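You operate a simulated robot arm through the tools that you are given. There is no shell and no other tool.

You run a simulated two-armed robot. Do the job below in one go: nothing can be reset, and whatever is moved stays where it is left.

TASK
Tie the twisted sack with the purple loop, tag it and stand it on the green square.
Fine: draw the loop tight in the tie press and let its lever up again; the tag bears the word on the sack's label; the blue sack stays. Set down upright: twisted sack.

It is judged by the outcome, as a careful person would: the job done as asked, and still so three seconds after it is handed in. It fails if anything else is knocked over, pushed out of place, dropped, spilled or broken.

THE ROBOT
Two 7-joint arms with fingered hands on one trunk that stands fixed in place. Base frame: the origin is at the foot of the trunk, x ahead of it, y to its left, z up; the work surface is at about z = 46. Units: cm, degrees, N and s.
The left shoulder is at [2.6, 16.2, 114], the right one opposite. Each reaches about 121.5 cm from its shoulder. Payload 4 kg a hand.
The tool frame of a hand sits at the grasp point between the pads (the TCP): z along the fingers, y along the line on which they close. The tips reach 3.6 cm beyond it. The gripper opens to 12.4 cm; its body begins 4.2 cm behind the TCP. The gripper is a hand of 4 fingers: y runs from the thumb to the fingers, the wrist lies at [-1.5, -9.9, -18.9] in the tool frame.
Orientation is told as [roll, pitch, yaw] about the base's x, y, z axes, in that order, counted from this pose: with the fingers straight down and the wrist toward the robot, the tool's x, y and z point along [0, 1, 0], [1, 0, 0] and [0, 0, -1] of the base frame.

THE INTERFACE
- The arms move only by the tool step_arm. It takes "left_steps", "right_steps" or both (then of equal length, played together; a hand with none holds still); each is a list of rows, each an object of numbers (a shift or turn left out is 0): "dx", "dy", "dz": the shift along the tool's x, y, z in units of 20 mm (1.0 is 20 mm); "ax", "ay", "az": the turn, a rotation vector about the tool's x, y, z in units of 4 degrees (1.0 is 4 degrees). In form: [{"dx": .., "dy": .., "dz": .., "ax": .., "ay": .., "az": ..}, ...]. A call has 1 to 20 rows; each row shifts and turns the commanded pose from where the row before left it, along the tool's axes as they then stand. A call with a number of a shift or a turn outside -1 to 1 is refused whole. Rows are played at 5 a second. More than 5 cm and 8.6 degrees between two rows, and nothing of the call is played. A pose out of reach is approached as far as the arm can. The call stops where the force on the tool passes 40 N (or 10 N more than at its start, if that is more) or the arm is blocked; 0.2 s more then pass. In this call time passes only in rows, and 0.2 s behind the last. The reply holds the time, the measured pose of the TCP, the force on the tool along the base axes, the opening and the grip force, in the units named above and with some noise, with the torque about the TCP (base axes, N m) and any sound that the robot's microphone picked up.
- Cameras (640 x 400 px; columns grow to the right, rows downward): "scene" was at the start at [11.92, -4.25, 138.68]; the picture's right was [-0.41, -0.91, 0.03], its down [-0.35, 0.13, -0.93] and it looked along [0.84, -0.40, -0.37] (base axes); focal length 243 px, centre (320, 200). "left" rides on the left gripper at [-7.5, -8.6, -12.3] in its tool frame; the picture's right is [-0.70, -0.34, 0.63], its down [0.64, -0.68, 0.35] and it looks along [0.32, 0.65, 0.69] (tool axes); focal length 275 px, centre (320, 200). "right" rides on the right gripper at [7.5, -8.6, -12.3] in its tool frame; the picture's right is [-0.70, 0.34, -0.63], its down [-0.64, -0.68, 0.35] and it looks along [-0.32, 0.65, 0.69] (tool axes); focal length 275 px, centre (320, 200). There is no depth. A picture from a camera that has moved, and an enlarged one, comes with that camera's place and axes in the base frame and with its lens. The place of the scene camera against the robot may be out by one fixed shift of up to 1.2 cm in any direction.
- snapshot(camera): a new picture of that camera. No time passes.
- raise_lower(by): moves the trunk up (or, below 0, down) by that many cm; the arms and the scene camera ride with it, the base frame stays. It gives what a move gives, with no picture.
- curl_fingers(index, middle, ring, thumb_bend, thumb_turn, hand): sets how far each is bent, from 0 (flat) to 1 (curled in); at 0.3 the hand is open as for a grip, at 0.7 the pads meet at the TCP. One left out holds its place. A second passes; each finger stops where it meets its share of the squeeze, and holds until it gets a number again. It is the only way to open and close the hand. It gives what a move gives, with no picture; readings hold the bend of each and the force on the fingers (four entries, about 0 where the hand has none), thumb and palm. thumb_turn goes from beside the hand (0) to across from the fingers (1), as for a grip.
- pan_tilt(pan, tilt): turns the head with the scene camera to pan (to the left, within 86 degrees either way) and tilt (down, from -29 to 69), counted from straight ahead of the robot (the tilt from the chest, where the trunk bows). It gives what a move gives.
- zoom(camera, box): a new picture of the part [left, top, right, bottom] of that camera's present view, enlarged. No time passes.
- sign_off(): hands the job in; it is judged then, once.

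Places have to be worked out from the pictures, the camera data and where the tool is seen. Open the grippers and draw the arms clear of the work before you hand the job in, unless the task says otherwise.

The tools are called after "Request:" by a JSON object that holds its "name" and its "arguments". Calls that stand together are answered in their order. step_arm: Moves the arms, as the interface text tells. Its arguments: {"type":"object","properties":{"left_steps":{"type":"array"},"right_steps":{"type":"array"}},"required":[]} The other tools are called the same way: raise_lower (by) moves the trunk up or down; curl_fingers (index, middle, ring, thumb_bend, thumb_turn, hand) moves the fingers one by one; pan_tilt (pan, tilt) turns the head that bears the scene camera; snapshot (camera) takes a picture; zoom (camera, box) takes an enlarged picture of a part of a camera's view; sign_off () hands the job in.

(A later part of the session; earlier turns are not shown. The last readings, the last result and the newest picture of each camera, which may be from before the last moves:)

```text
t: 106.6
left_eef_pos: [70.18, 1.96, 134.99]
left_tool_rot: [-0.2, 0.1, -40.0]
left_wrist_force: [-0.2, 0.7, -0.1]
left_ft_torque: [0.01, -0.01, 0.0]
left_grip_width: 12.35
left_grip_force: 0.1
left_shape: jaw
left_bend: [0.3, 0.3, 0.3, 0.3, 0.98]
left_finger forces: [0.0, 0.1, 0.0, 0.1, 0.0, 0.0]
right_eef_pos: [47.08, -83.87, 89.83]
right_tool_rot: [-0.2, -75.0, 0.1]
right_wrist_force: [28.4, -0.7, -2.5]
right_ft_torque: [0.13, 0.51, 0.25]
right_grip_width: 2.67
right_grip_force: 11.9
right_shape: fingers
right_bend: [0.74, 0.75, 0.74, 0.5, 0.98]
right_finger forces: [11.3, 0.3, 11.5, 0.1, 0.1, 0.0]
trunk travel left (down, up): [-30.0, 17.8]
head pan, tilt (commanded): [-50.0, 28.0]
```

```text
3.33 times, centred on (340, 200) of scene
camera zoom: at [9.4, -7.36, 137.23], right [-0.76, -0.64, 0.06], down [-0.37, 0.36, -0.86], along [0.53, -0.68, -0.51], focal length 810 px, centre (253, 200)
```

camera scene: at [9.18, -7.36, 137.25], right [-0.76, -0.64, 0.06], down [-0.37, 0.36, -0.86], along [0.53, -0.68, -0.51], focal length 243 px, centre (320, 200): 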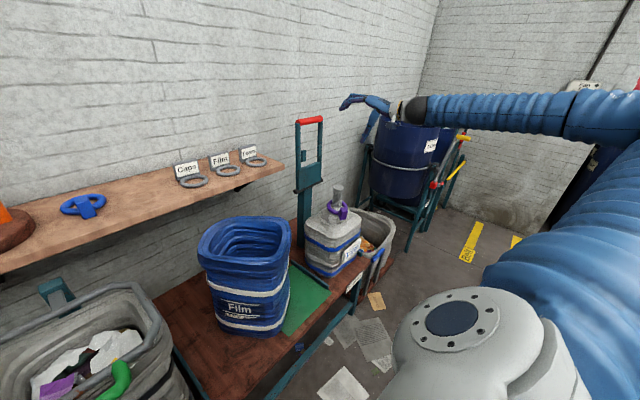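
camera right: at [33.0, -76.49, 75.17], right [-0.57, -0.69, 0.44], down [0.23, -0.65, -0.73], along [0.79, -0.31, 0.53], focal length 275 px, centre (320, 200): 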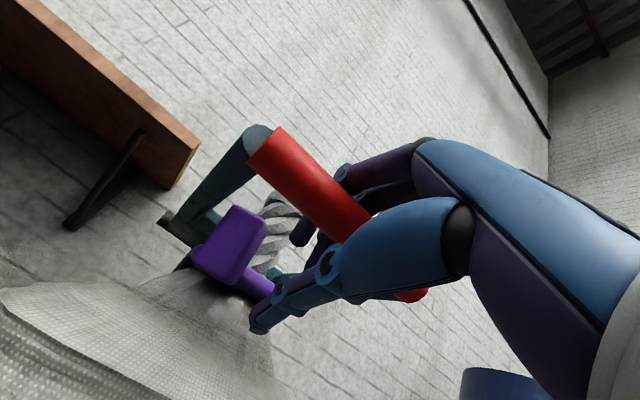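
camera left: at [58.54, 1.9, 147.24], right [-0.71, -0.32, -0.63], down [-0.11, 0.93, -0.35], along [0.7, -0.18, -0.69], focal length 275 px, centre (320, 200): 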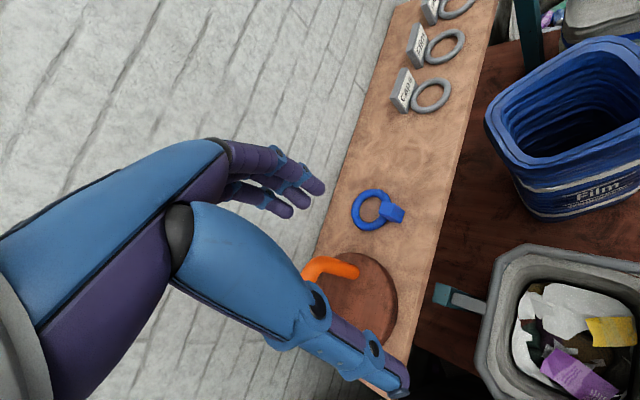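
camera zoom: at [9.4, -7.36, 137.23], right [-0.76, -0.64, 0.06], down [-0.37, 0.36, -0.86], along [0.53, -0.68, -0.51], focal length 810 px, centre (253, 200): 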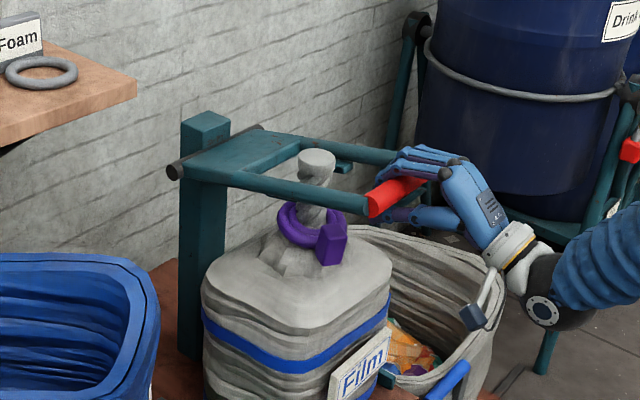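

The lever is rising but pulls ~28 N forward on the hand; I shift the hand ~1.2 cm toward the post to relieve that and continue.

Request:
{"name": "step_arm", "arguments": {"right_steps": [{"dy": 0.155, "dz": 0.58}, {"dy": 0.95, "dz": 0.06, "ax": 0.335}, {"dy": 0.95, "dz": 0.09, "ax": 0.335}]}}

Request:
{"name": "zoom", "arguments": {"camera": "scene", "box": [270, 140, 410, 260]}}

```text
t: 107.4
left_eef_pos: [70.03, 2.09, 135.16]
left_tool_rot: [0.0, 0.1, -40.1]
left_wrist_force: [-0.4, 0.1, 0.6]
left_ft_torque: [0.0, -0.04, -0.02]
left_grip_width: 12.37
left_grip_force: 0.1
left_shape: jaw
left_bend: [0.3, 0.3, 0.3, 0.3, 0.98]
left_finger forces: [0.0, 0.0, 0.1, 0.0, 0.0, 0.0]
right_eef_pos: [49.35, -83.85, 93.2]
right_tool_rot: [-0.4, -72.6, 0.4]
right_wrist_force: [4.5, -1.7, 1.7]
right_ft_torque: [0.05, 0.13, -0.03]
right_grip_width: 2.35
right_grip_force: 2.4
right_shape: fingers
right_bend: [0.75, 0.75, 0.75, 0.5, 0.98]
right_finger forces: [4.4, 0.1, 0.3, 0.0, 0.1, 0.0]
trunk travel left (down, up): [-30.0, 17.8]
head pan, tilt (commanded): [-50.0, 28.0]
```

```text
3.33 times, centred on (340, 200) of scene
camera zoom: at [9.16, -7.32, 137.26], right [-0.76, -0.64, 0.06], down [-0.37, 0.36, -0.86], along [0.53, -0.68, -0.51], focal length 810 px, centre (253, 200)
```

zoom: 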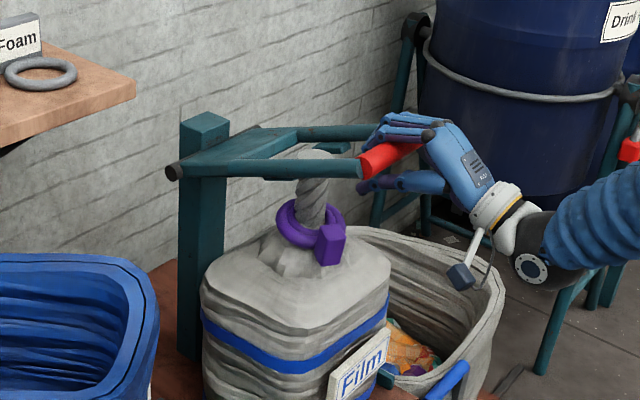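

Force relieved. Continuing the arc upward.

Request:
{"name": "step_arm", "arguments": {"right_steps": [{"dy": 0.853, "dz": 0.053, "ax": 0.335}, {"dy": 0.851, "dz": 0.085, "ax": 0.335}, {"dy": 0.847, "dz": 0.117, "ax": 0.335}, {"dy": 0.842, "dz": 0.149, "ax": 0.335}, {"dy": 0.836, "dz": 0.181, "ax": 0.335}]}}

Request:
{"name": "step_arm", "arguments": {"right_steps": [{"dy": 0.828, "dz": 0.212, "ax": 0.335}, {"dy": 0.82, "dz": 0.243, "ax": 0.335}, {"dy": 0.81, "dz": 0.274, "ax": 0.335}, {"dy": 0.799, "dz": 0.304, "ax": 0.335}]}}

Request:
{"name": "zoom", "arguments": {"camera": "scene", "box": [270, 100, 430, 240]}}

```text
t: 108.6
left_eef_pos: [70.02, 1.94, 134.98]
left_tool_rot: [-0.2, 0.1, -40.1]
left_wrist_force: [0.7, 0.1, -0.1]
left_ft_torque: [-0.03, -0.01, 0.02]
left_grip_width: 12.36
left_grip_force: 0.0
left_shape: jaw
left_bend: [0.3, 0.3, 0.3, 0.3, 0.98]
left_finger forces: [0.0, 0.0, 0.0, 0.1, 0.0, 0.0]
right_eef_pos: [53.21, -84.13, 100.61]
right_tool_rot: [-0.2, -65.7, 0.1]
right_wrist_force: [3.8, 1.6, 0.0]
right_ft_torque: [-0.06, 0.09, -0.04]
right_grip_width: 2.33
right_grip_force: 2.2
right_shape: fingers
right_bend: [0.75, 0.75, 0.75, 0.5, 0.98]
right_finger forces: [3.4, 0.1, 0.4, 0.1, 0.0, 0.1]
trunk travel left (down, up): [-30.0, 17.8]
head pan, tilt (commanded): [-50.0, 28.0]
```

```text
t: 109.6
left_eef_pos: [70.12, 2.03, 135.1]
left_tool_rot: [0.1, 0.1, -40.1]
left_wrist_force: [-0.5, -0.4, 0.5]
left_ft_torque: [0.0, 0.02, 0.0]
left_grip_width: 12.36
left_grip_force: 0.1
left_shape: jaw
left_bend: [0.3, 0.3, 0.3, 0.3, 0.98]
left_finger forces: [0.0, 0.0, 0.0, 0.1, 0.1, 0.0]
right_eef_pos: [57.88, -84.05, 105.66]
right_tool_rot: [-0.1, -60.3, 0.0]
right_wrist_force: [3.6, -1.5, 0.5]
right_ft_torque: [0.0, 0.07, -0.03]
right_grip_width: 2.27
right_grip_force: 1.1
right_shape: fingers
right_bend: [0.75, 0.75, 0.75, 0.5, 0.98]
right_finger forces: [2.6, 0.1, 0.1, 0.0, 0.0, 0.0]
trunk travel left (down, up): [-30.0, 17.8]
head pan, tilt (commanded): [-50.0, 28.0]
```

```text
2.86 times, centred on (350, 170) of scene
camera zoom: at [9.21, -7.37, 137.25], right [-0.76, -0.64, 0.06], down [-0.37, 0.36, -0.86], along [0.53, -0.68, -0.51], focal length 694 px, centre (234, 286)
```

zoom: 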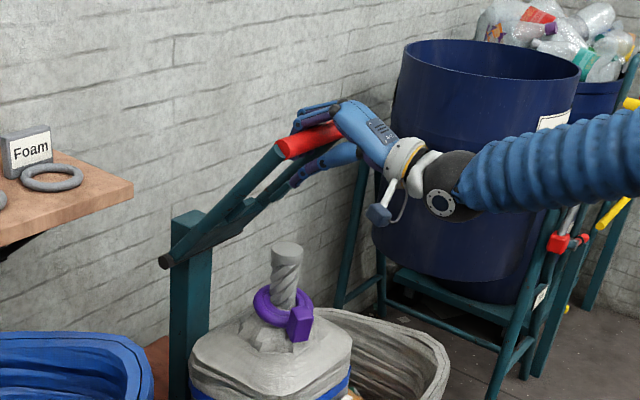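

Smooth, ~4 N. Continuing up toward the upright position.

Request:
{"name": "step_arm", "arguments": {"right_steps": [{"dy": 0.787, "dz": 0.334, "ax": 0.335}, {"dy": 0.774, "dz": 0.363, "ax": 0.335}, {"dy": 0.76, "dz": 0.392, "ax": 0.335}, {"dy": 0.744, "dz": 0.421, "ax": 0.335}, {"dy": 0.728, "dz": 0.448, "ax": 0.335}, {"dy": 0.711, "dz": 0.476, "ax": 0.335}]}}

Request:
{"name": "step_arm", "arguments": {"right_steps": [{"dy": 0.692, "dz": 0.502, "ax": 0.335}, {"dy": 0.673, "dz": 0.528, "ax": 0.335}, {"dy": 0.652, "dz": 0.553, "ax": 0.335}, {"dy": 0.631, "dz": 0.577, "ax": 0.335}]}}

Request:
{"name": "zoom", "arguments": {"camera": "scene", "box": [270, 80, 430, 220]}}

```text
t: 111.0
left_eef_pos: [70.03, 2.03, 135.04]
left_tool_rot: [0.0, 0.0, -40.1]
left_wrist_force: [0.2, -0.4, 0.1]
left_ft_torque: [-0.02, 0.0, 0.03]
left_grip_width: 12.4
left_grip_force: 0.1
left_shape: jaw
left_bend: [0.3, 0.3, 0.3, 0.3, 0.98]
left_finger forces: [0.0, 0.0, 0.0, 0.0, 0.0, 0.0]
right_eef_pos: [67.0, -84.07, 110.49]
right_tool_rot: [-0.2, -52.3, 0.0]
right_wrist_force: [1.7, -0.4, 1.0]
right_ft_torque: [0.0, 0.05, 0.02]
right_grip_width: 2.27
right_grip_force: 1.4
right_shape: fingers
right_bend: [0.75, 0.75, 0.75, 0.5, 0.98]
right_finger forces: [1.6, 0.1, 0.1, 0.0, 0.0, 0.0]
trunk travel left (down, up): [-30.0, 17.8]
head pan, tilt (commanded): [-50.0, 28.0]
```

```text
t: 112.0
left_eef_pos: [70.06, 1.94, 135.01]
left_tool_rot: [-0.1, 0.0, -40.0]
left_wrist_force: [-0.4, 0.2, -0.4]
left_ft_torque: [0.0, 0.05, -0.02]
left_grip_width: 12.37
left_grip_force: 0.1
left_shape: jaw
left_bend: [0.3, 0.3, 0.3, 0.3, 0.98]
left_finger forces: [0.0, 0.1, 0.1, 0.0, 0.1, 0.0]
right_eef_pos: [73.69, -84.08, 111.87]
right_tool_rot: [-0.2, -46.9, 0.0]
right_wrist_force: [1.9, -1.2, 1.3]
right_ft_torque: [0.01, 0.02, -0.02]
right_grip_width: 2.24
right_grip_force: 0.9
right_shape: fingers
right_bend: [0.75, 0.75, 0.75, 0.5, 0.98]
right_finger forces: [1.6, 0.1, 0.0, 0.0, 0.0, 0.0]
trunk travel left (down, up): [-30.0, 17.8]
head pan, tilt (commanded): [-50.0, 28.0]
```

```text
2.86 times, centred on (350, 150) of scene
camera zoom: at [9.24, -7.32, 137.25], right [-0.76, -0.64, 0.06], down [-0.37, 0.36, -0.86], along [0.53, -0.68, -0.51], focal length 694 px, centre (234, 343)
```

zoom: 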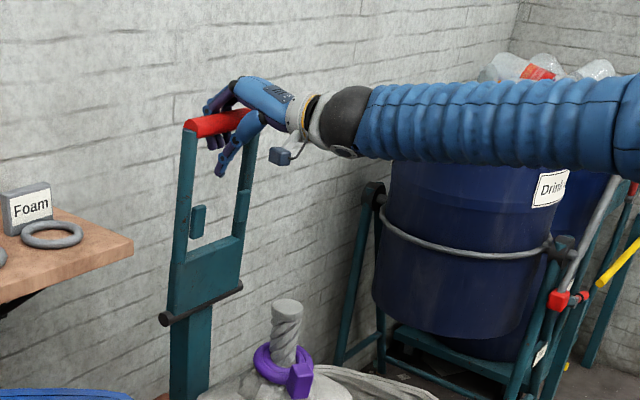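

Almost upright; two more steps to its rest, then I open the hand.

Request:
{"name": "step_arm", "arguments": {"right_steps": [{"dy": 0.609, "dz": 0.6, "ax": 0.335}, {"dy": 0.586, "dz": 0.623, "ax": 0.335}]}}

Request:
{"name": "curl_fingers", "arguments": {"hand": "right", "index": 0.3, "middle": 0.3, "ring": 0.3, "thumb_bend": 0.3}}

Request:
{"name": "snapshot", "arguments": {"camera": "right"}}

Request:
{"name": "zoom", "arguments": {"camera": "scene", "box": [270, 80, 430, 220]}}

```text
t: 112.6
left_eef_pos: [70.13, 1.88, 135.01]
left_tool_rot: [-0.2, 0.0, -40.0]
left_wrist_force: [0.6, 0.1, -0.1]
left_ft_torque: [0.03, 0.03, -0.01]
left_grip_width: 12.39
left_grip_force: 0.0
left_shape: jaw
left_bend: [0.3, 0.3, 0.3, 0.3, 0.98]
left_finger forces: [0.1, 0.0, 0.0, 0.0, 0.1, 0.1]
right_eef_pos: [77.01, -83.97, 112.05]
right_tool_rot: [-0.1, -44.3, 0.0]
right_wrist_force: [1.5, 0.1, 0.4]
right_ft_torque: [-0.03, 0.04, 0.0]
right_grip_width: 2.23
right_grip_force: 0.5
right_shape: fingers
right_bend: [0.75, 0.75, 0.75, 0.5, 0.98]
right_finger forces: [1.4, 0.0, 0.0, 0.1, 0.0, 0.1]
trunk travel left (down, up): [-30.0, 17.8]
head pan, tilt (commanded): [-50.0, 28.0]
```

```text
t: 113.6
left_eef_pos: [70.07, 1.91, 135.08]
left_tool_rot: [0.1, 0.0, -40.1]
left_wrist_force: [0.2, -0.3, -0.2]
left_ft_torque: [0.03, -0.02, 0.0]
left_grip_width: 12.39
left_grip_force: 0.0
left_shape: jaw
left_bend: [0.3, 0.3, 0.3, 0.3, 0.98]
left_finger forces: [0.0, 0.0, 0.0, 0.1, 0.0, 0.1]
right_eef_pos: [77.03, -83.85, 112.02]
right_tool_rot: [-0.1, -44.3, 0.0]
right_wrist_force: [-0.2, 0.1, -0.1]
right_ft_torque: [-0.01, 0.0, 0.0]
right_grip_width: 12.3
right_grip_force: 0.1
right_shape: fingers
right_bend: [0.3, 0.3, 0.3, 0.3, 0.98]
right_finger forces: [0.0, 0.0, 0.0, 0.1, 0.0, 0.0]
trunk travel left (down, up): [-30.0, 17.8]
head pan, tilt (commanded): [-50.0, 28.0]
```

```text
taken
camera right: at [62.31, -76.45, 114.81], right [-0.2, -0.69, 0.69], down [-0.25, -0.65, -0.72], along [0.95, -0.32, -0.04], focal length 275 px, centre (320, 200)
```

right: 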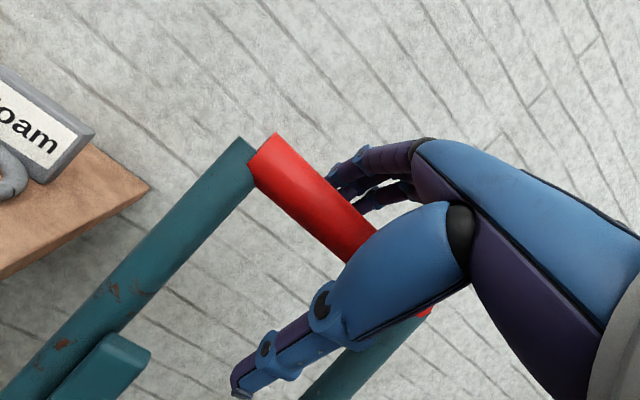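

```text
2.86 times, centred on (350, 150) of scene
camera zoom: at [9.18, -7.36, 137.25], right [-0.76, -0.64, 0.06], down [-0.37, 0.36, -0.86], along [0.53, -0.68, -0.51], focal length 694 px, centre (234, 343)
```

zoom: 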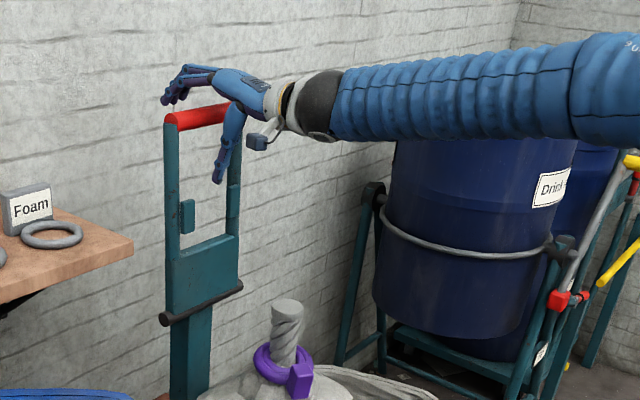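

Lever is upright and free. Withdrawing the hand back along the finger direction, then taking a look at the tie.

Request:
{"name": "step_arm", "arguments": {"right_steps": [{"dz": -0.6}, {"dz": -0.9}, {"dz": -1}, {"dz": -1}, {"dz": -1}, {"dz": -1}, {"dz": -1}]}}

Request:
{"name": "zoom", "arguments": {"camera": "scene", "box": [290, 100, 390, 240]}}

Request:
{"name": "zoom", "arguments": {"camera": "scene", "box": [320, 180, 360, 220]}}

Request:
{"name": "snapshot", "arguments": {"camera": "right"}}

```text
t: 115.2
left_eef_pos: [69.91, 2.1, 135.08]
left_tool_rot: [0.0, 0.0, -40.0]
left_wrist_force: [-0.4, 0.9, 0.8]
left_ft_torque: [-0.03, 0.0, 0.0]
left_grip_width: 12.37
left_grip_force: 0.0
left_shape: jaw
left_bend: [0.3, 0.3, 0.3, 0.3, 0.98]
left_finger forces: [0.1, 0.1, 0.0, 0.0, 0.1, 0.0]
right_eef_pos: [67.97, -83.98, 121.25]
right_tool_rot: [-0.2, -44.3, 0.0]
right_wrist_force: [0.4, 0.0, -0.3]
right_ft_torque: [-0.01, 0.01, -0.04]
right_grip_width: 12.28
right_grip_force: 0.1
right_shape: fingers
right_bend: [0.3, 0.3, 0.3, 0.3, 0.98]
right_finger forces: [0.1, 0.1, 0.0, 0.0, 0.0, 0.0]
trunk travel left (down, up): [-30.0, 17.8]
head pan, tilt (commanded): [-50.0, 28.0]
```

```text
2.86 times, centred on (340, 170) of scene
camera zoom: at [9.11, -7.3, 137.27], right [-0.76, -0.64, 0.06], down [-0.37, 0.36, -0.86], along [0.53, -0.68, -0.51], focal length 694 px, centre (263, 286)
```

zoom: 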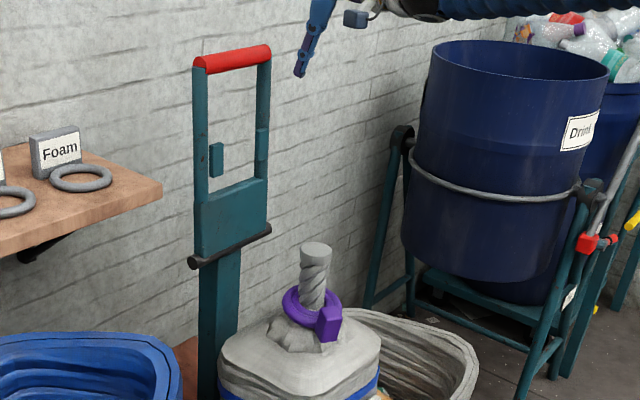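

```text
10.00 times, centred on (340, 200) of scene
camera zoom: at [9.11, -7.3, 137.27], right [-0.76, -0.64, 0.06], down [-0.37, 0.36, -0.86], along [0.53, -0.68, -0.51], focal length 2429 px, centre (120, 200)
```

zoom: 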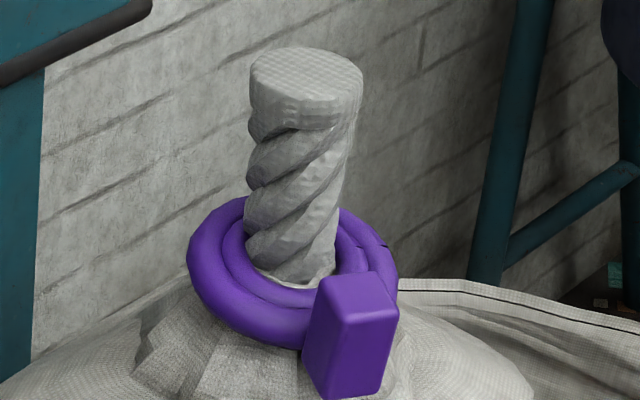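

```text
taken
camera right: at [53.29, -76.53, 124.0], right [-0.2, -0.69, 0.69], down [-0.25, -0.65, -0.72], along [0.95, -0.32, -0.04], focal length 275 px, centre (320, 200)
```

right: 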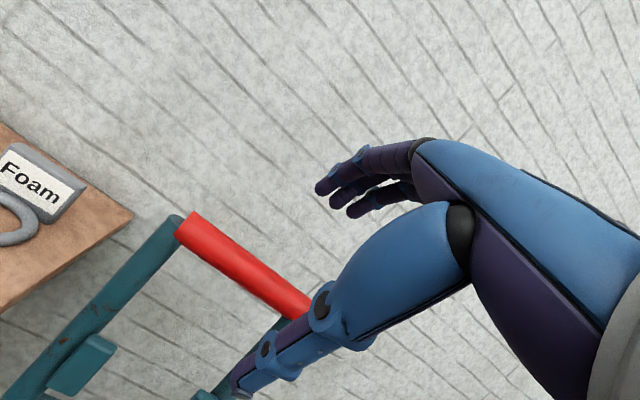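

The tie is tight and the lever is up. Now I check the blue sack against the view taken before the mishap (pan −20°, tilt 28°, same trunk height).

Request:
{"name": "pan_tilt", "arguments": {"pan": -20, "tilt": 28}}

Request:
{"name": "snapshot", "arguments": {"camera": "scene"}}

Request:
{"name": "zoom", "arguments": {"camera": "scene", "box": [260, 190, 460, 390]}}

Request:
{"name": "snapshot", "arguments": {"camera": "left"}}

```text
t: 116.2
left_eef_pos: [69.94, 2.02, 134.98]
left_tool_rot: [0.0, 0.0, -40.0]
left_wrist_force: [-0.1, 1.1, 0.2]
left_ft_torque: [0.02, -0.05, -0.03]
left_grip_width: 12.36
left_grip_force: 0.2
left_shape: jaw
left_bend: [0.3, 0.3, 0.3, 0.3, 0.98]
left_finger forces: [0.0, 0.0, 0.0, 0.1, 0.0, 0.0]
right_eef_pos: [68.11, -83.92, 121.2]
right_tool_rot: [-0.1, -44.3, 0.0]
right_wrist_force: [0.5, -0.1, 0.6]
right_ft_torque: [-0.03, 0.01, 0.0]
right_grip_width: 12.3
right_grip_force: 0.0
right_shape: fingers
right_bend: [0.3, 0.3, 0.3, 0.3, 0.98]
right_finger forces: [0.1, 0.0, 0.0, 0.0, 0.1, 0.0]
trunk travel left (down, up): [-30.0, 17.8]
head pan, tilt (commanded): [-20.0, 28.0]
```

```text
taken
camera scene: at [11.86, -3.48, 137.05], right [-0.34, -0.94, 0.03], down [-0.51, 0.16, -0.85], along [0.79, -0.3, -0.53], focal length 243 px, centre (320, 200)
```

scene: 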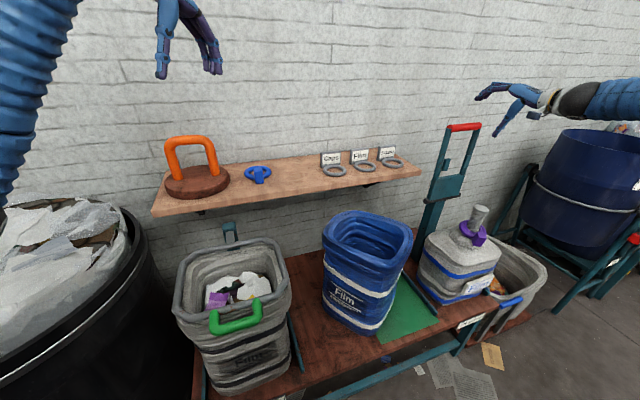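

```text
2.00 times, centred on (360, 290) of scene
camera zoom: at [11.86, -3.48, 137.05], right [-0.34, -0.94, 0.03], down [-0.51, 0.16, -0.85], along [0.79, -0.3, -0.53], focal length 486 px, centre (240, 20)
```

zoom: 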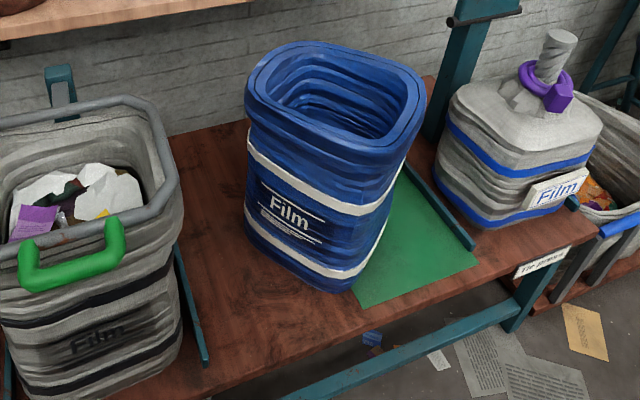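

```text
taken
camera left: at [58.54, 1.85, 147.24], right [-0.71, -0.32, -0.63], down [-0.11, 0.93, -0.35], along [0.7, -0.18, -0.69], focal length 275 px, centre (320, 200)
```

left: 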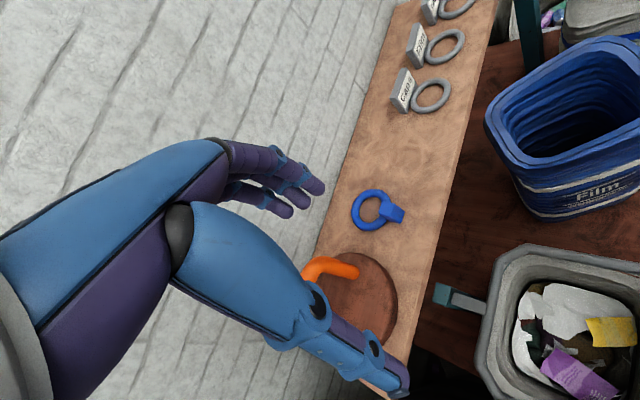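

The blue sack is upright but was shoved ~15 cm to the right and turned ~45–50° from its spot (originally about x 51–73, y −17…−39, squared up). "The blue sack stays", so I must put it back. I measure its present pose closely first.

Request:
{"name": "zoom", "arguments": {"camera": "scene", "box": [310, 260, 410, 350]}}

Request:
{"name": "zoom", "arguments": {"camera": "scene", "box": [310, 195, 420, 275]}}

```text
4.44 times, centred on (360, 305) of scene
camera zoom: at [11.86, -3.48, 137.05], right [-0.34, -0.94, 0.03], down [-0.51, 0.16, -0.85], along [0.79, -0.3, -0.53], focal length 1080 px, centre (142, -267)
```

zoom: 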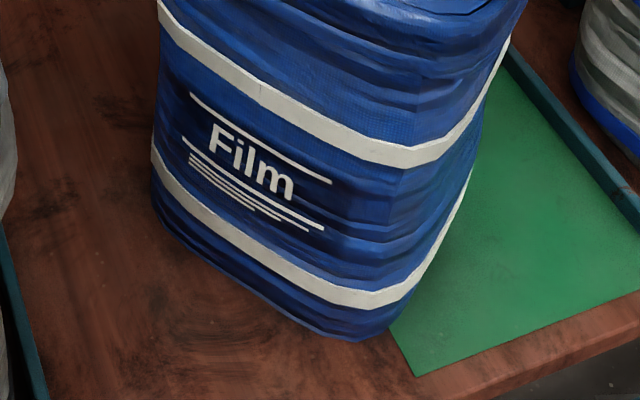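

```text
5.00 times, centred on (365, 235) of scene
camera zoom: at [11.86, -3.48, 137.05], right [-0.34, -0.94, 0.03], down [-0.51, 0.16, -0.85], along [0.79, -0.3, -0.53], focal length 1214 px, centre (95, 25)
```

zoom: 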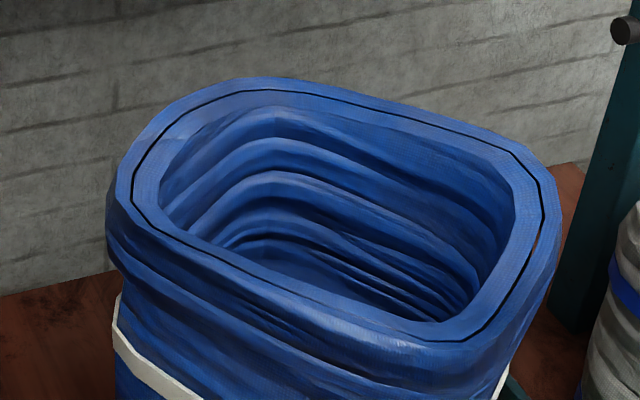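

Present pose: centre ≈(66,−42), turned ≈−47°, rim z≈83.5; target: centre ≈(61.5,−28), square. Plan: pinch the middle of its right wall from above with the right hand and slide/turn it back, hand yaw going 43°→90°. First I reorient the hand.

Request:
{"name": "step_arm", "arguments": {"right_steps": [{"dx": 0.83, "dy": -0.48, "dz": -0.94}, {"dx": 0.83, "dy": -0.48, "dz": -0.94}, {"dx": 0.83, "dy": -0.48, "dz": -0.94}, {"dx": 0.83, "dy": -0.48, "dz": -0.94}, {"dx": 0.83, "dy": -0.48, "dz": -0.94}, {"dx": 0.83, "dy": -0.48, "dz": -0.94}]}}

Request:
{"name": "step_arm", "arguments": {"right_steps": [{"ax": 1}, {"ax": 1}, {"ax": 1}, {"ax": 1}, {"ax": 1}, {"ax": 1}, {"ax": 1}, {"ax": 1}, {"ax": 1}, {"ax": 1}, {"ax": 1}]}}

```text
t: 117.6
left_eef_pos: [69.92, 2.18, 135.19]
left_tool_rot: [0.0, 0.0, -40.0]
left_wrist_force: [0.8, 0.4, 0.3]
left_ft_torque: [-0.03, -0.04, 0.0]
left_grip_width: 12.38
left_grip_force: 0.1
left_shape: jaw
left_bend: [0.3, 0.3, 0.3, 0.3, 0.98]
left_finger forces: [0.0, 0.0, 0.1, 0.1, 0.0, 0.0]
right_eef_pos: [56.26, -73.86, 125.33]
right_tool_rot: [-0.2, -44.3, 0.1]
right_wrist_force: [0.5, 0.2, 0.9]
right_ft_torque: [0.01, 0.0, -0.03]
right_grip_width: 12.28
right_grip_force: 0.1
right_shape: fingers
right_bend: [0.3, 0.3, 0.3, 0.3, 0.98]
right_finger forces: [0.1, 0.1, 0.0, 0.0, 0.0, 0.0]
trunk travel left (down, up): [-30.0, 17.8]
head pan, tilt (commanded): [-20.0, 28.0]
```

```text
t: 120.0
left_eef_pos: [70.09, 1.9, 134.93]
left_tool_rot: [-0.1, 0.1, -40.0]
left_wrist_force: [-0.4, -0.2, -0.1]
left_ft_torque: [0.0, -0.02, -0.03]
left_grip_width: 12.38
left_grip_force: 0.1
left_shape: jaw
left_bend: [0.3, 0.3, 0.3, 0.3, 0.98]
left_finger forces: [0.0, 0.0, 0.0, 0.0, 0.0, 0.0]
right_eef_pos: [56.13, -74.04, 125.2]
right_tool_rot: [-0.1, -0.2, -0.1]
right_wrist_force: [0.4, 0.3, 0.7]
right_ft_torque: [0.0, 0.01, 0.02]
right_grip_width: 12.33
right_grip_force: 0.1
right_shape: fingers
right_bend: [0.3, 0.3, 0.3, 0.3, 0.98]
right_finger forces: [0.0, 0.0, 0.0, 0.0, 0.0, 0.0]
trunk travel left (down, up): [-30.0, 17.8]
head pan, tilt (commanded): [-20.0, 28.0]
```

Hand is at yaw 0, fingers down. Moving over near the sack's right wall (still high), then turning to yaw 43°.

Request:
{"name": "step_arm", "arguments": {"right_steps": [{"dx": 1, "dy": 0.04, "dz": 0.6}, {"dx": 1, "dy": 0.04, "dz": 0.6}, {"dx": 1, "dy": 0.04, "dz": 0.6}, {"dx": 1, "dy": 0.04, "dz": 0.6}, {"dx": 1, "dy": 0.04, "dz": 0.6}, {"dx": 1, "dy": 0.04, "dz": 0.6}, {"dx": 1, "dy": 0.04, "dz": 0.6}, {"dx": 1, "dy": 0.04, "dz": 0.6}]}}

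Request:
{"name": "step_arm", "arguments": {"right_steps": [{"az": -1}, {"az": -1}, {"az": -1}, {"az": -1}, {"az": -1}, {"az": -1}, {"az": -1}, {"az": -1}, {"az": -1}, {"az": -1}, {"az": -0.75}]}}

Request:
{"name": "snapshot", "arguments": {"camera": "right"}}

Request:
{"name": "snapshot", "arguments": {"camera": "scene"}}

```text
t: 121.8
left_eef_pos: [69.99, 2.12, 135.03]
left_tool_rot: [-0.3, 0.0, -40.1]
left_wrist_force: [0.0, 0.3, -0.3]
left_ft_torque: [-0.02, 0.02, 0.02]
left_grip_width: 12.4
left_grip_force: 0.0
left_shape: jaw
left_bend: [0.3, 0.3, 0.3, 0.3, 0.98]
left_finger forces: [0.0, 0.0, 0.0, 0.1, 0.0, 0.0]
right_eef_pos: [56.93, -58.26, 115.58]
right_tool_rot: [-0.2, -0.3, 0.0]
right_wrist_force: [0.2, 0.3, -0.3]
right_ft_torque: [0.03, 0.03, 0.01]
right_grip_width: 12.3
right_grip_force: 0.0
right_shape: fingers
right_bend: [0.3, 0.3, 0.3, 0.3, 0.98]
right_finger forces: [0.0, 0.0, 0.0, 0.0, 0.1, 0.0]
trunk travel left (down, up): [-30.0, 17.8]
head pan, tilt (commanded): [-20.0, 28.0]
```

```text
t: 124.2
left_eef_pos: [70.08, 1.95, 135.07]
left_tool_rot: [0.1, 0.1, -40.0]
left_wrist_force: [0.0, 0.3, 0.5]
left_ft_torque: [0.0, -0.03, 0.0]
left_grip_width: 12.37
left_grip_force: 0.1
left_shape: jaw
left_bend: [0.3, 0.3, 0.3, 0.3, 0.98]
left_finger forces: [0.0, 0.1, 0.0, 0.0, 0.0, 0.1]
right_eef_pos: [56.7, -58.02, 115.64]
right_tool_rot: [-0.2, -0.2, 42.9]
right_wrist_force: [0.8, -1.1, -0.4]
right_ft_torque: [-0.01, 0.01, 0.04]
right_grip_width: 12.31
right_grip_force: 0.0
right_shape: fingers
right_bend: [0.3, 0.3, 0.3, 0.3, 0.98]
right_finger forces: [0.0, 0.0, 0.0, 0.0, 0.0, 0.0]
trunk travel left (down, up): [-30.0, 17.8]
head pan, tilt (commanded): [-20.0, 28.0]
```

```text
taken
camera right: at [45.2, -58.39, 127.76], right [0.72, -0.28, 0.64], down [-0.06, -0.94, -0.34], along [0.69, 0.21, -0.69], focal length 275 px, centre (320, 200)
```

right: 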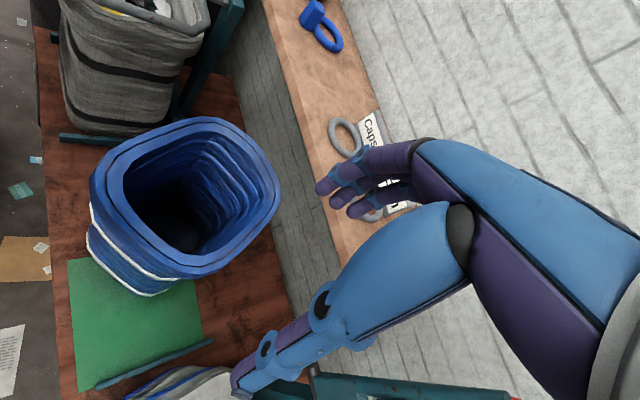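

```text
taken
camera scene: at [11.89, -3.49, 137.04], right [-0.34, -0.94, 0.03], down [-0.51, 0.16, -0.85], along [0.79, -0.3, -0.53], focal length 243 px, centre (320, 200)
```

scene: 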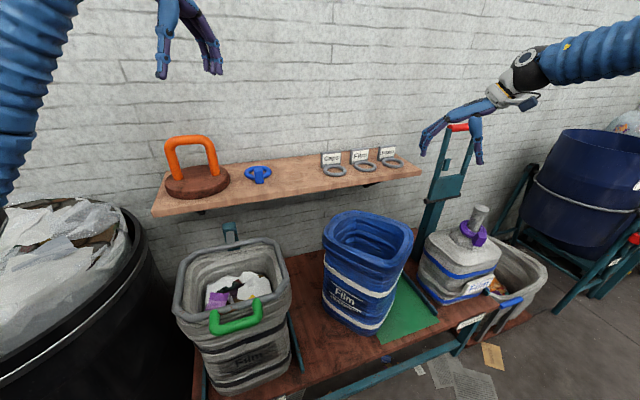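

The wrist camera now shows the sack from above; zooming to refine its pose.

Request:
{"name": "zoom", "arguments": {"camera": "right", "box": [50, 90, 310, 310]}}

```text
1.82 times, centred on (180, 200) of right
camera zoom: at [45.2, -58.39, 127.76], right [0.72, -0.28, 0.64], down [-0.06, -0.94, -0.34], along [0.69, 0.21, -0.69], focal length 500 px, centre (574, 200)
```

zoom: 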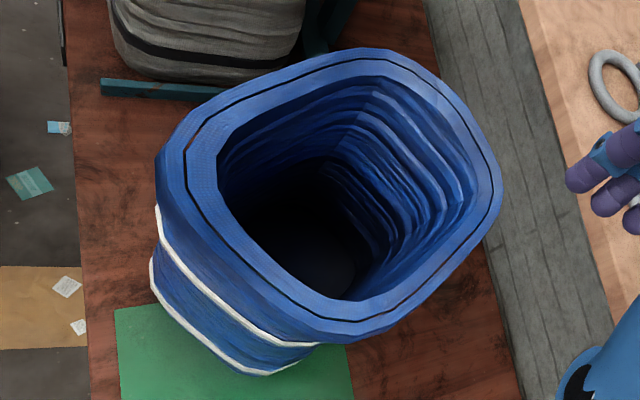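

Refined: centre ≈(64.4,−41.4), turned ≈−55°, right wall's rim middle at ≈(54,−48.7). I align the hand (yaw 35°) above that rim spot.

Request:
{"name": "step_arm", "arguments": {"right_steps": [{"az": 1}, {"az": 1}, {"dx": 0.764, "dy": 0.26, "dz": 1}, {"dx": 0.764, "dy": 0.26, "dz": 1}, {"dx": 0.764, "dy": 0.26, "dz": 1}, {"dx": 0.764, "dy": 0.26, "dz": 1}, {"dx": 0.764, "dy": 0.26, "dz": 1}, {"dx": 0.764, "dy": 0.26, "dz": 1}]}}

Request:
{"name": "snapshot", "arguments": {"camera": "right"}}

Request:
{"name": "zoom", "arguments": {"camera": "scene", "box": [300, 140, 460, 300]}}

Request:
{"name": "snapshot", "arguments": {"camera": "left"}}

```text
t: 126.0
left_eef_pos: [70.03, 2.14, 135.01]
left_tool_rot: [-0.1, 0.0, -39.9]
left_wrist_force: [-0.6, 0.6, 0.4]
left_ft_torque: [0.03, 0.02, -0.02]
left_grip_width: 12.38
left_grip_force: 0.1
left_shape: jaw
left_bend: [0.3, 0.3, 0.3, 0.3, 0.98]
left_finger forces: [0.0, 0.1, 0.1, 0.0, 0.1, 0.0]
right_eef_pos: [54.01, -48.78, 103.63]
right_tool_rot: [-0.4, -0.2, 34.8]
right_wrist_force: [-0.1, -0.2, -0.3]
right_ft_torque: [0.02, -0.01, -0.01]
right_grip_width: 12.33
right_grip_force: 0.0
right_shape: fingers
right_bend: [0.3, 0.3, 0.3, 0.3, 0.98]
right_finger forces: [0.0, 0.0, 0.1, 0.0, 0.1, 0.0]
trunk travel left (down, up): [-30.0, 17.8]
head pan, tilt (commanded): [-20.0, 28.0]
```

```text
taken
camera right: at [42.65, -47.48, 115.74], right [0.67, -0.38, 0.64], down [-0.19, -0.92, -0.35], along [0.72, 0.11, -0.69], focal length 275 px, centre (320, 200)
```

right: 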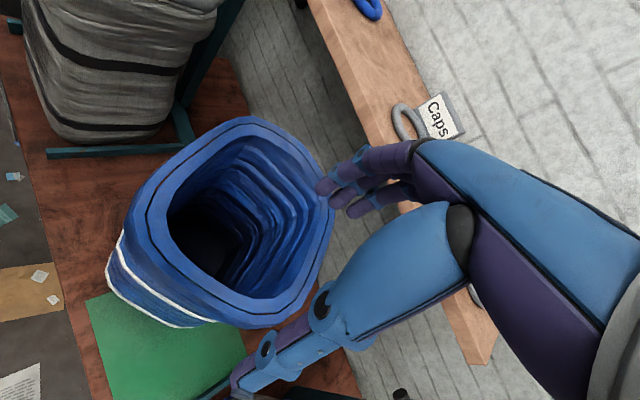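

```text
2.50 times, centred on (380, 220) of scene
camera zoom: at [11.92, -3.46, 137.04], right [-0.34, -0.94, 0.03], down [-0.51, 0.16, -0.85], along [0.79, -0.3, -0.53], focal length 607 px, centre (170, 150)
```

zoom: 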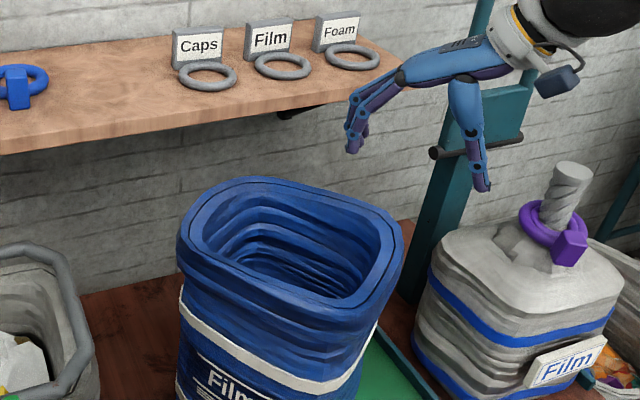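

```text
taken
camera left: at [58.61, 1.87, 147.2], right [-0.71, -0.32, -0.63], down [-0.11, 0.93, -0.35], along [0.7, -0.18, -0.69], focal length 275 px, centre (320, 200)
```

left: 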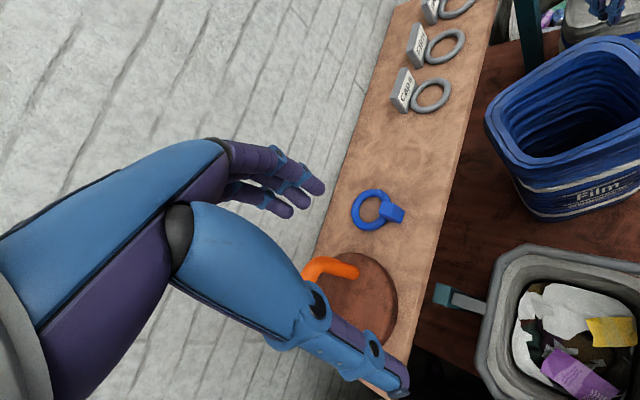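

Request:
{"name": "zoom", "arguments": {"camera": "right", "box": [90, 100, 350, 340]}}

```text
1.67 times, centred on (220, 220) of right
camera zoom: at [42.65, -47.48, 115.74], right [0.67, -0.38, 0.64], down [-0.19, -0.92, -0.35], along [0.72, 0.11, -0.69], focal length 459 px, centre (487, 167)
```

zoom: 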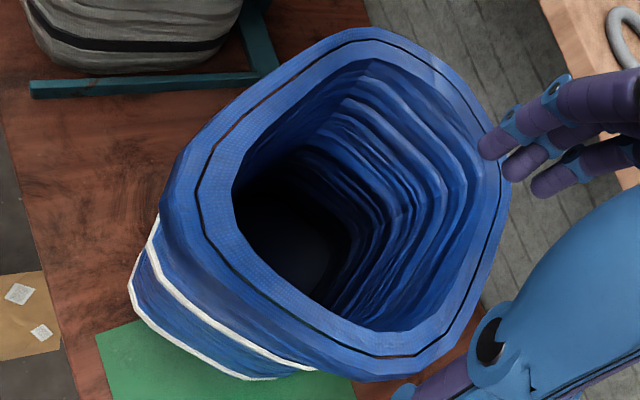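

Better estimate: rim centre ≈(63,−42), turned ≈−57°, right wall rim middle ≈(55.6,−46.8), rim z≈82–84. I fine-adjust and descend to just above the rim.

Request:
{"name": "step_arm", "arguments": {"right_steps": [{"az": 0.57}, {"dx": 0.08, "dy": 0.2, "dz": 1}, {"dx": 0.08, "dy": 0.2, "dz": 1}, {"dx": 0.08, "dy": 0.2, "dz": 1}, {"dx": 0.08, "dy": 0.2, "dz": 1}, {"dx": 0.08, "dy": 0.2, "dz": 1}, {"dx": 0.08, "dy": 0.2, "dz": 0.6}]}}

Request:
{"name": "snapshot", "arguments": {"camera": "right"}}

Request:
{"name": "zoom", "arguments": {"camera": "scene", "box": [310, 170, 450, 290]}}

```text
t: 127.6
left_eef_pos: [70.02, 1.88, 135.08]
left_tool_rot: [-0.1, 0.0, -40.0]
left_wrist_force: [-0.3, -0.1, 0.0]
left_ft_torque: [-0.02, 0.0, -0.02]
left_grip_width: 12.38
left_grip_force: 0.0
left_shape: jaw
left_bend: [0.3, 0.3, 0.3, 0.3, 0.98]
left_finger forces: [0.1, 0.0, 0.0, 0.1, 0.1, 0.0]
right_eef_pos: [55.61, -46.47, 92.38]
right_tool_rot: [-0.2, -0.2, 32.7]
right_wrist_force: [0.3, 0.2, 0.0]
right_ft_torque: [-0.01, -0.02, 0.03]
right_grip_width: 12.29
right_grip_force: 0.0
right_shape: fingers
right_bend: [0.3, 0.3, 0.3, 0.3, 0.98]
right_finger forces: [0.0, 0.1, 0.0, 0.0, 0.0, 0.0]
trunk travel left (down, up): [-30.0, 17.8]
head pan, tilt (commanded): [-20.0, 28.0]
```

```text
taken
camera right: at [44.26, -44.88, 104.54], right [0.66, -0.4, 0.64], down [-0.22, -0.91, -0.34], along [0.72, 0.08, -0.69], focal length 275 px, centre (320, 200)
```

right: 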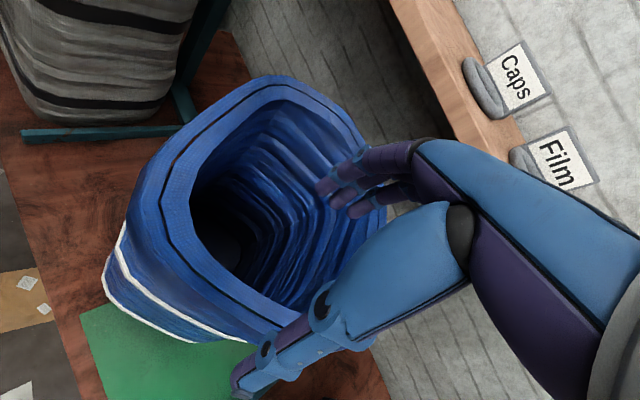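

```text
3.33 times, centred on (380, 230) of scene
camera zoom: at [11.91, -3.49, 137.04], right [-0.34, -0.94, 0.03], down [-0.51, 0.16, -0.85], along [0.79, -0.3, -0.53], focal length 810 px, centre (120, 100)
```

zoom: 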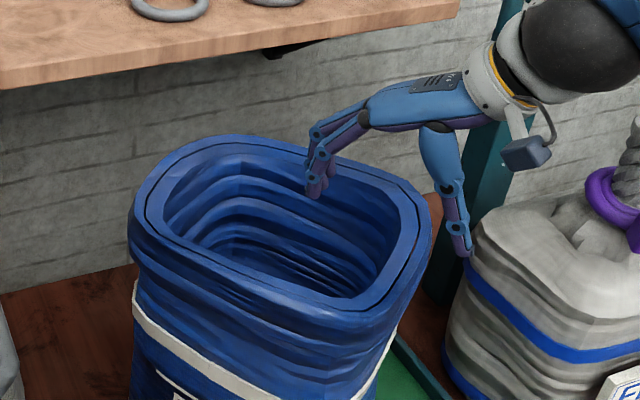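

Fingers are over the mouth and the thumb outside the right wall. Shifting ~1.2 cm outward to centre on the wall and descending to straddle it.

Request:
{"name": "step_arm", "arguments": {"right_steps": [{"dy": -0.6, "dz": 0.3}, {"dz": 0.9}, {"dz": 0.9}, {"dz": 0.9}, {"dz": 0.9}, {"dz": 0.9}]}}

Request:
{"name": "snapshot", "arguments": {"camera": "right"}}

Request:
{"name": "zoom", "arguments": {"camera": "scene", "box": [310, 170, 450, 290]}}

```text
t: 129.0
left_eef_pos: [70.04, 2.0, 135.06]
left_tool_rot: [0.0, 0.3, -40.0]
left_wrist_force: [-0.1, -1.1, 0.1]
left_ft_torque: [0.02, 0.05, 0.02]
left_grip_width: 12.36
left_grip_force: 0.1
left_shape: jaw
left_bend: [0.3, 0.3, 0.3, 0.3, 0.98]
left_finger forces: [0.0, 0.0, 0.0, 0.0, 0.0, 0.0]
right_eef_pos: [54.97, -47.23, 82.72]
right_tool_rot: [-0.3, -0.2, 32.6]
right_wrist_force: [0.2, -1.3, -0.1]
right_ft_torque: [-0.02, -0.01, 0.04]
right_grip_width: 12.32
right_grip_force: 0.0
right_shape: fingers
right_bend: [0.3, 0.3, 0.3, 0.3, 0.98]
right_finger forces: [0.1, 0.1, 0.1, 0.0, 0.0, 0.1]
trunk travel left (down, up): [-30.0, 17.8]
head pan, tilt (commanded): [-20.0, 28.0]
```

```text
taken
camera right: at [43.49, -45.58, 94.8], right [0.66, -0.4, 0.64], down [-0.23, -0.91, -0.35], along [0.72, 0.08, -0.69], focal length 275 px, centre (320, 200)
```

right: 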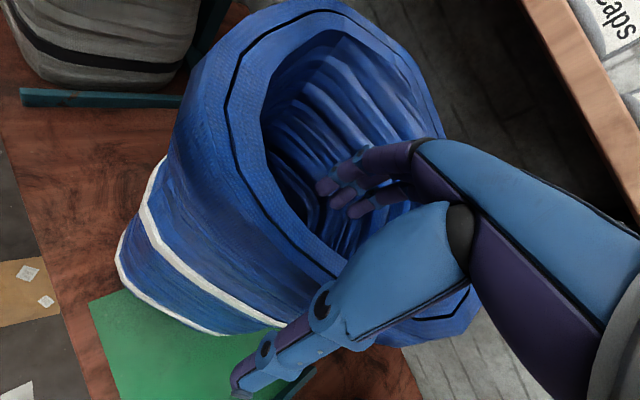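

```text
3.33 times, centred on (380, 230) of scene
camera zoom: at [11.92, -3.54, 137.04], right [-0.34, -0.94, 0.03], down [-0.51, 0.16, -0.85], along [0.79, -0.3, -0.53], focal length 810 px, centre (120, 100)
```

zoom: 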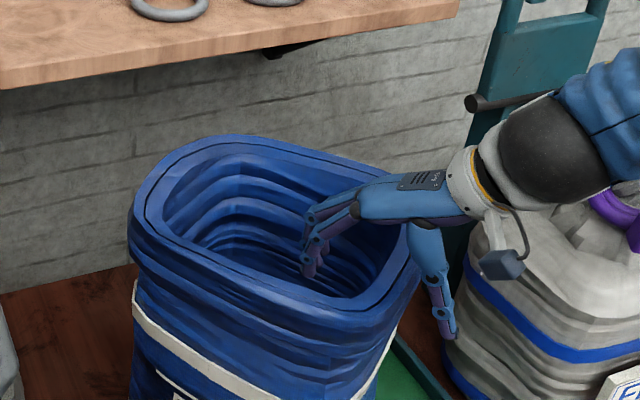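

Straddling the wall cleanly. One more centimetre down, then pinch the wall.

Request:
{"name": "step_arm", "arguments": {"right_steps": [{"dz": 0.3}, {"dz": 0.3}]}}

Request:
{"name": "curl_fingers", "arguments": {"hand": "right", "index": 0.72, "middle": 0.72, "ring": 0.72, "thumb_bend": 0.72}}

Request:
{"name": "snapshot", "arguments": {"camera": "right"}}

Request:
{"name": "zoom", "arguments": {"camera": "scene", "box": [310, 170, 450, 290]}}

```text
t: 129.6
left_eef_pos: [70.03, 1.96, 135.04]
left_tool_rot: [0.0, 0.0, -40.0]
left_wrist_force: [-0.1, 0.0, 0.0]
left_ft_torque: [-0.01, 0.0, -0.01]
left_grip_width: 12.38
left_grip_force: 0.0
left_shape: jaw
left_bend: [0.3, 0.3, 0.3, 0.3, 0.98]
left_finger forces: [0.0, 0.0, 0.0, 0.0, 0.1, 0.0]
right_eef_pos: [54.73, -47.22, 81.79]
right_tool_rot: [-0.4, -0.3, 32.7]
right_wrist_force: [-1.0, 0.0, -0.2]
right_ft_torque: [0.0, 0.0, -0.03]
right_grip_width: 12.31
right_grip_force: 0.1
right_shape: fingers
right_bend: [0.3, 0.3, 0.3, 0.3, 0.98]
right_finger forces: [0.0, 0.1, 0.1, 0.0, 0.0, 0.1]
trunk travel left (down, up): [-30.0, 17.8]
head pan, tilt (commanded): [-20.0, 28.0]
```

```text
t: 130.6
left_eef_pos: [70.07, 1.93, 135.08]
left_tool_rot: [0.0, 0.0, -40.0]
left_wrist_force: [0.2, -0.3, -0.4]
left_ft_torque: [0.03, 0.02, 0.0]
left_grip_width: 12.37
left_grip_force: 0.1
left_shape: jaw
left_bend: [0.3, 0.3, 0.3, 0.3, 0.98]
left_finger forces: [0.0, 0.1, 0.0, 0.0, 0.0, 0.0]
right_eef_pos: [54.88, -47.26, 81.59]
right_tool_rot: [-0.3, -0.2, 32.6]
right_wrist_force: [-0.3, 0.9, 3.5]
right_ft_torque: [0.27, -0.75, 0.18]
right_grip_width: 2.72
right_grip_force: 26.1
right_shape: fingers
right_bend: [0.63, 0.62, 0.63, 0.63, 0.95]
right_finger forces: [10.9, 7.6, 6.9, 0.1, 26.9, 0.0]
trunk travel left (down, up): [-30.0, 17.8]
head pan, tilt (commanded): [-20.0, 28.0]
```

```text
taken
camera right: at [43.41, -45.57, 93.82], right [0.66, -0.4, 0.64], down [-0.22, -0.91, -0.35], along [0.72, 0.08, -0.69], focal length 275 px, centre (320, 200)
```

right: 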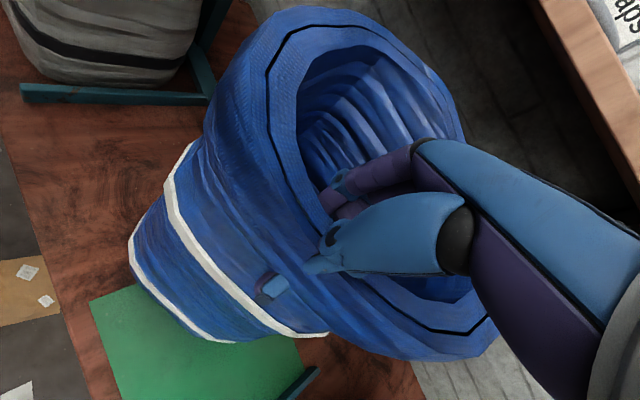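

```text
3.33 times, centred on (380, 230) of scene
camera zoom: at [11.87, -3.45, 137.05], right [-0.34, -0.94, 0.03], down [-0.51, 0.16, -0.85], along [0.79, -0.3, -0.53], focal length 810 px, centre (120, 100)
```

zoom: 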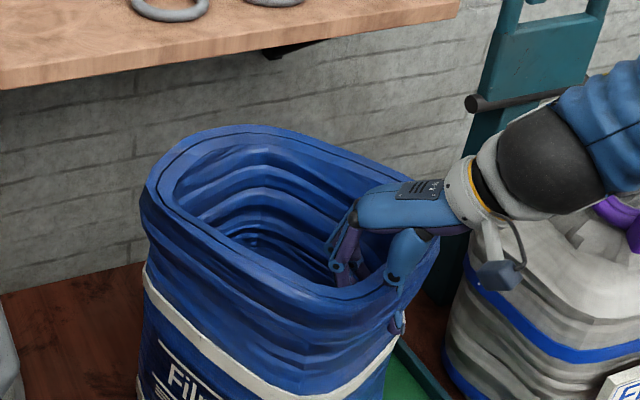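

Gripped at 26 N. Now sliding/turning the sack back in small steps; first three steps, then a check.

Request:
{"name": "step_arm", "arguments": {"right_steps": [{"dx": 0.102, "dy": 0.231, "az": -0.958}, {"dx": 0.097, "dy": 0.257, "az": -0.958}, {"dx": 0.07, "dy": 0.281, "az": -0.958}]}}

Request:
{"name": "zoom", "arguments": {"camera": "scene", "box": [290, 170, 450, 350]}}

Request:
{"name": "snapshot", "arguments": {"camera": "left"}}

```text
t: 131.4
left_eef_pos: [69.89, 2.02, 135.12]
left_tool_rot: [-0.1, 0.0, -40.1]
left_wrist_force: [0.3, 0.0, -0.2]
left_ft_torque: [-0.05, 0.01, 0.04]
left_grip_width: 12.38
left_grip_force: 0.1
left_shape: jaw
left_bend: [0.3, 0.3, 0.3, 0.3, 0.98]
left_finger forces: [0.0, 0.0, 0.0, 0.1, 0.0, 0.0]
right_eef_pos: [55.68, -46.06, 81.61]
right_tool_rot: [-0.3, -0.1, 44.2]
right_wrist_force: [-1.8, -2.5, 7.1]
right_ft_torque: [0.08, -0.9, -0.25]
right_grip_width: 2.75
right_grip_force: 29.3
right_shape: fingers
right_bend: [0.62, 0.64, 0.67, 0.64, 0.92]
right_finger forces: [19.1, 5.5, 2.9, 0.0, 30.3, 0.1]
trunk travel left (down, up): [-30.0, 17.8]
head pan, tilt (commanded): [-20.0, 28.0]
```

```text
2.22 times, centred on (370, 260) of scene
camera zoom: at [11.87, -3.45, 137.05], right [-0.34, -0.94, 0.03], down [-0.51, 0.16, -0.85], along [0.79, -0.3, -0.53], focal length 540 px, centre (209, 67)
```

zoom: 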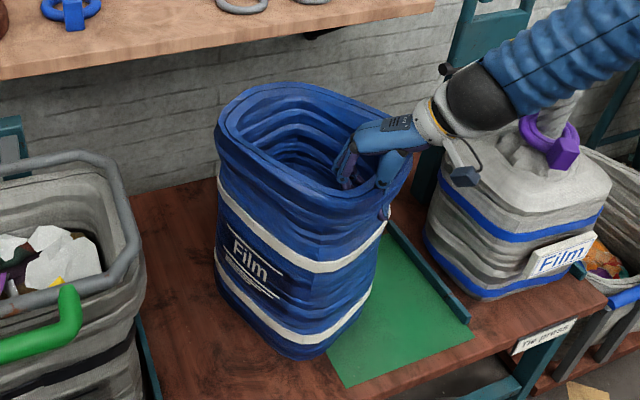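

```text
taken
camera left: at [58.55, 1.87, 147.23], right [-0.71, -0.32, -0.63], down [-0.11, 0.93, -0.35], along [0.7, -0.18, -0.69], focal length 275 px, centre (320, 200)
```

left: 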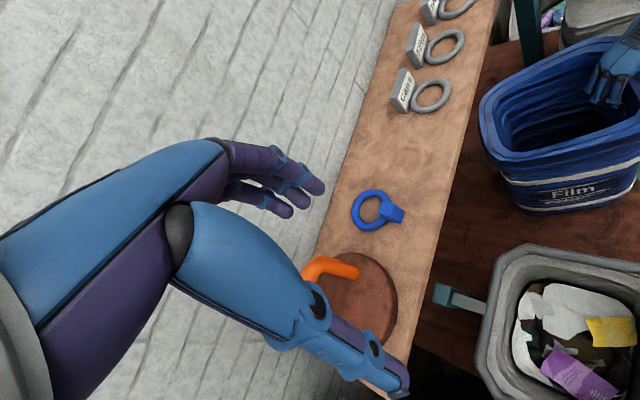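

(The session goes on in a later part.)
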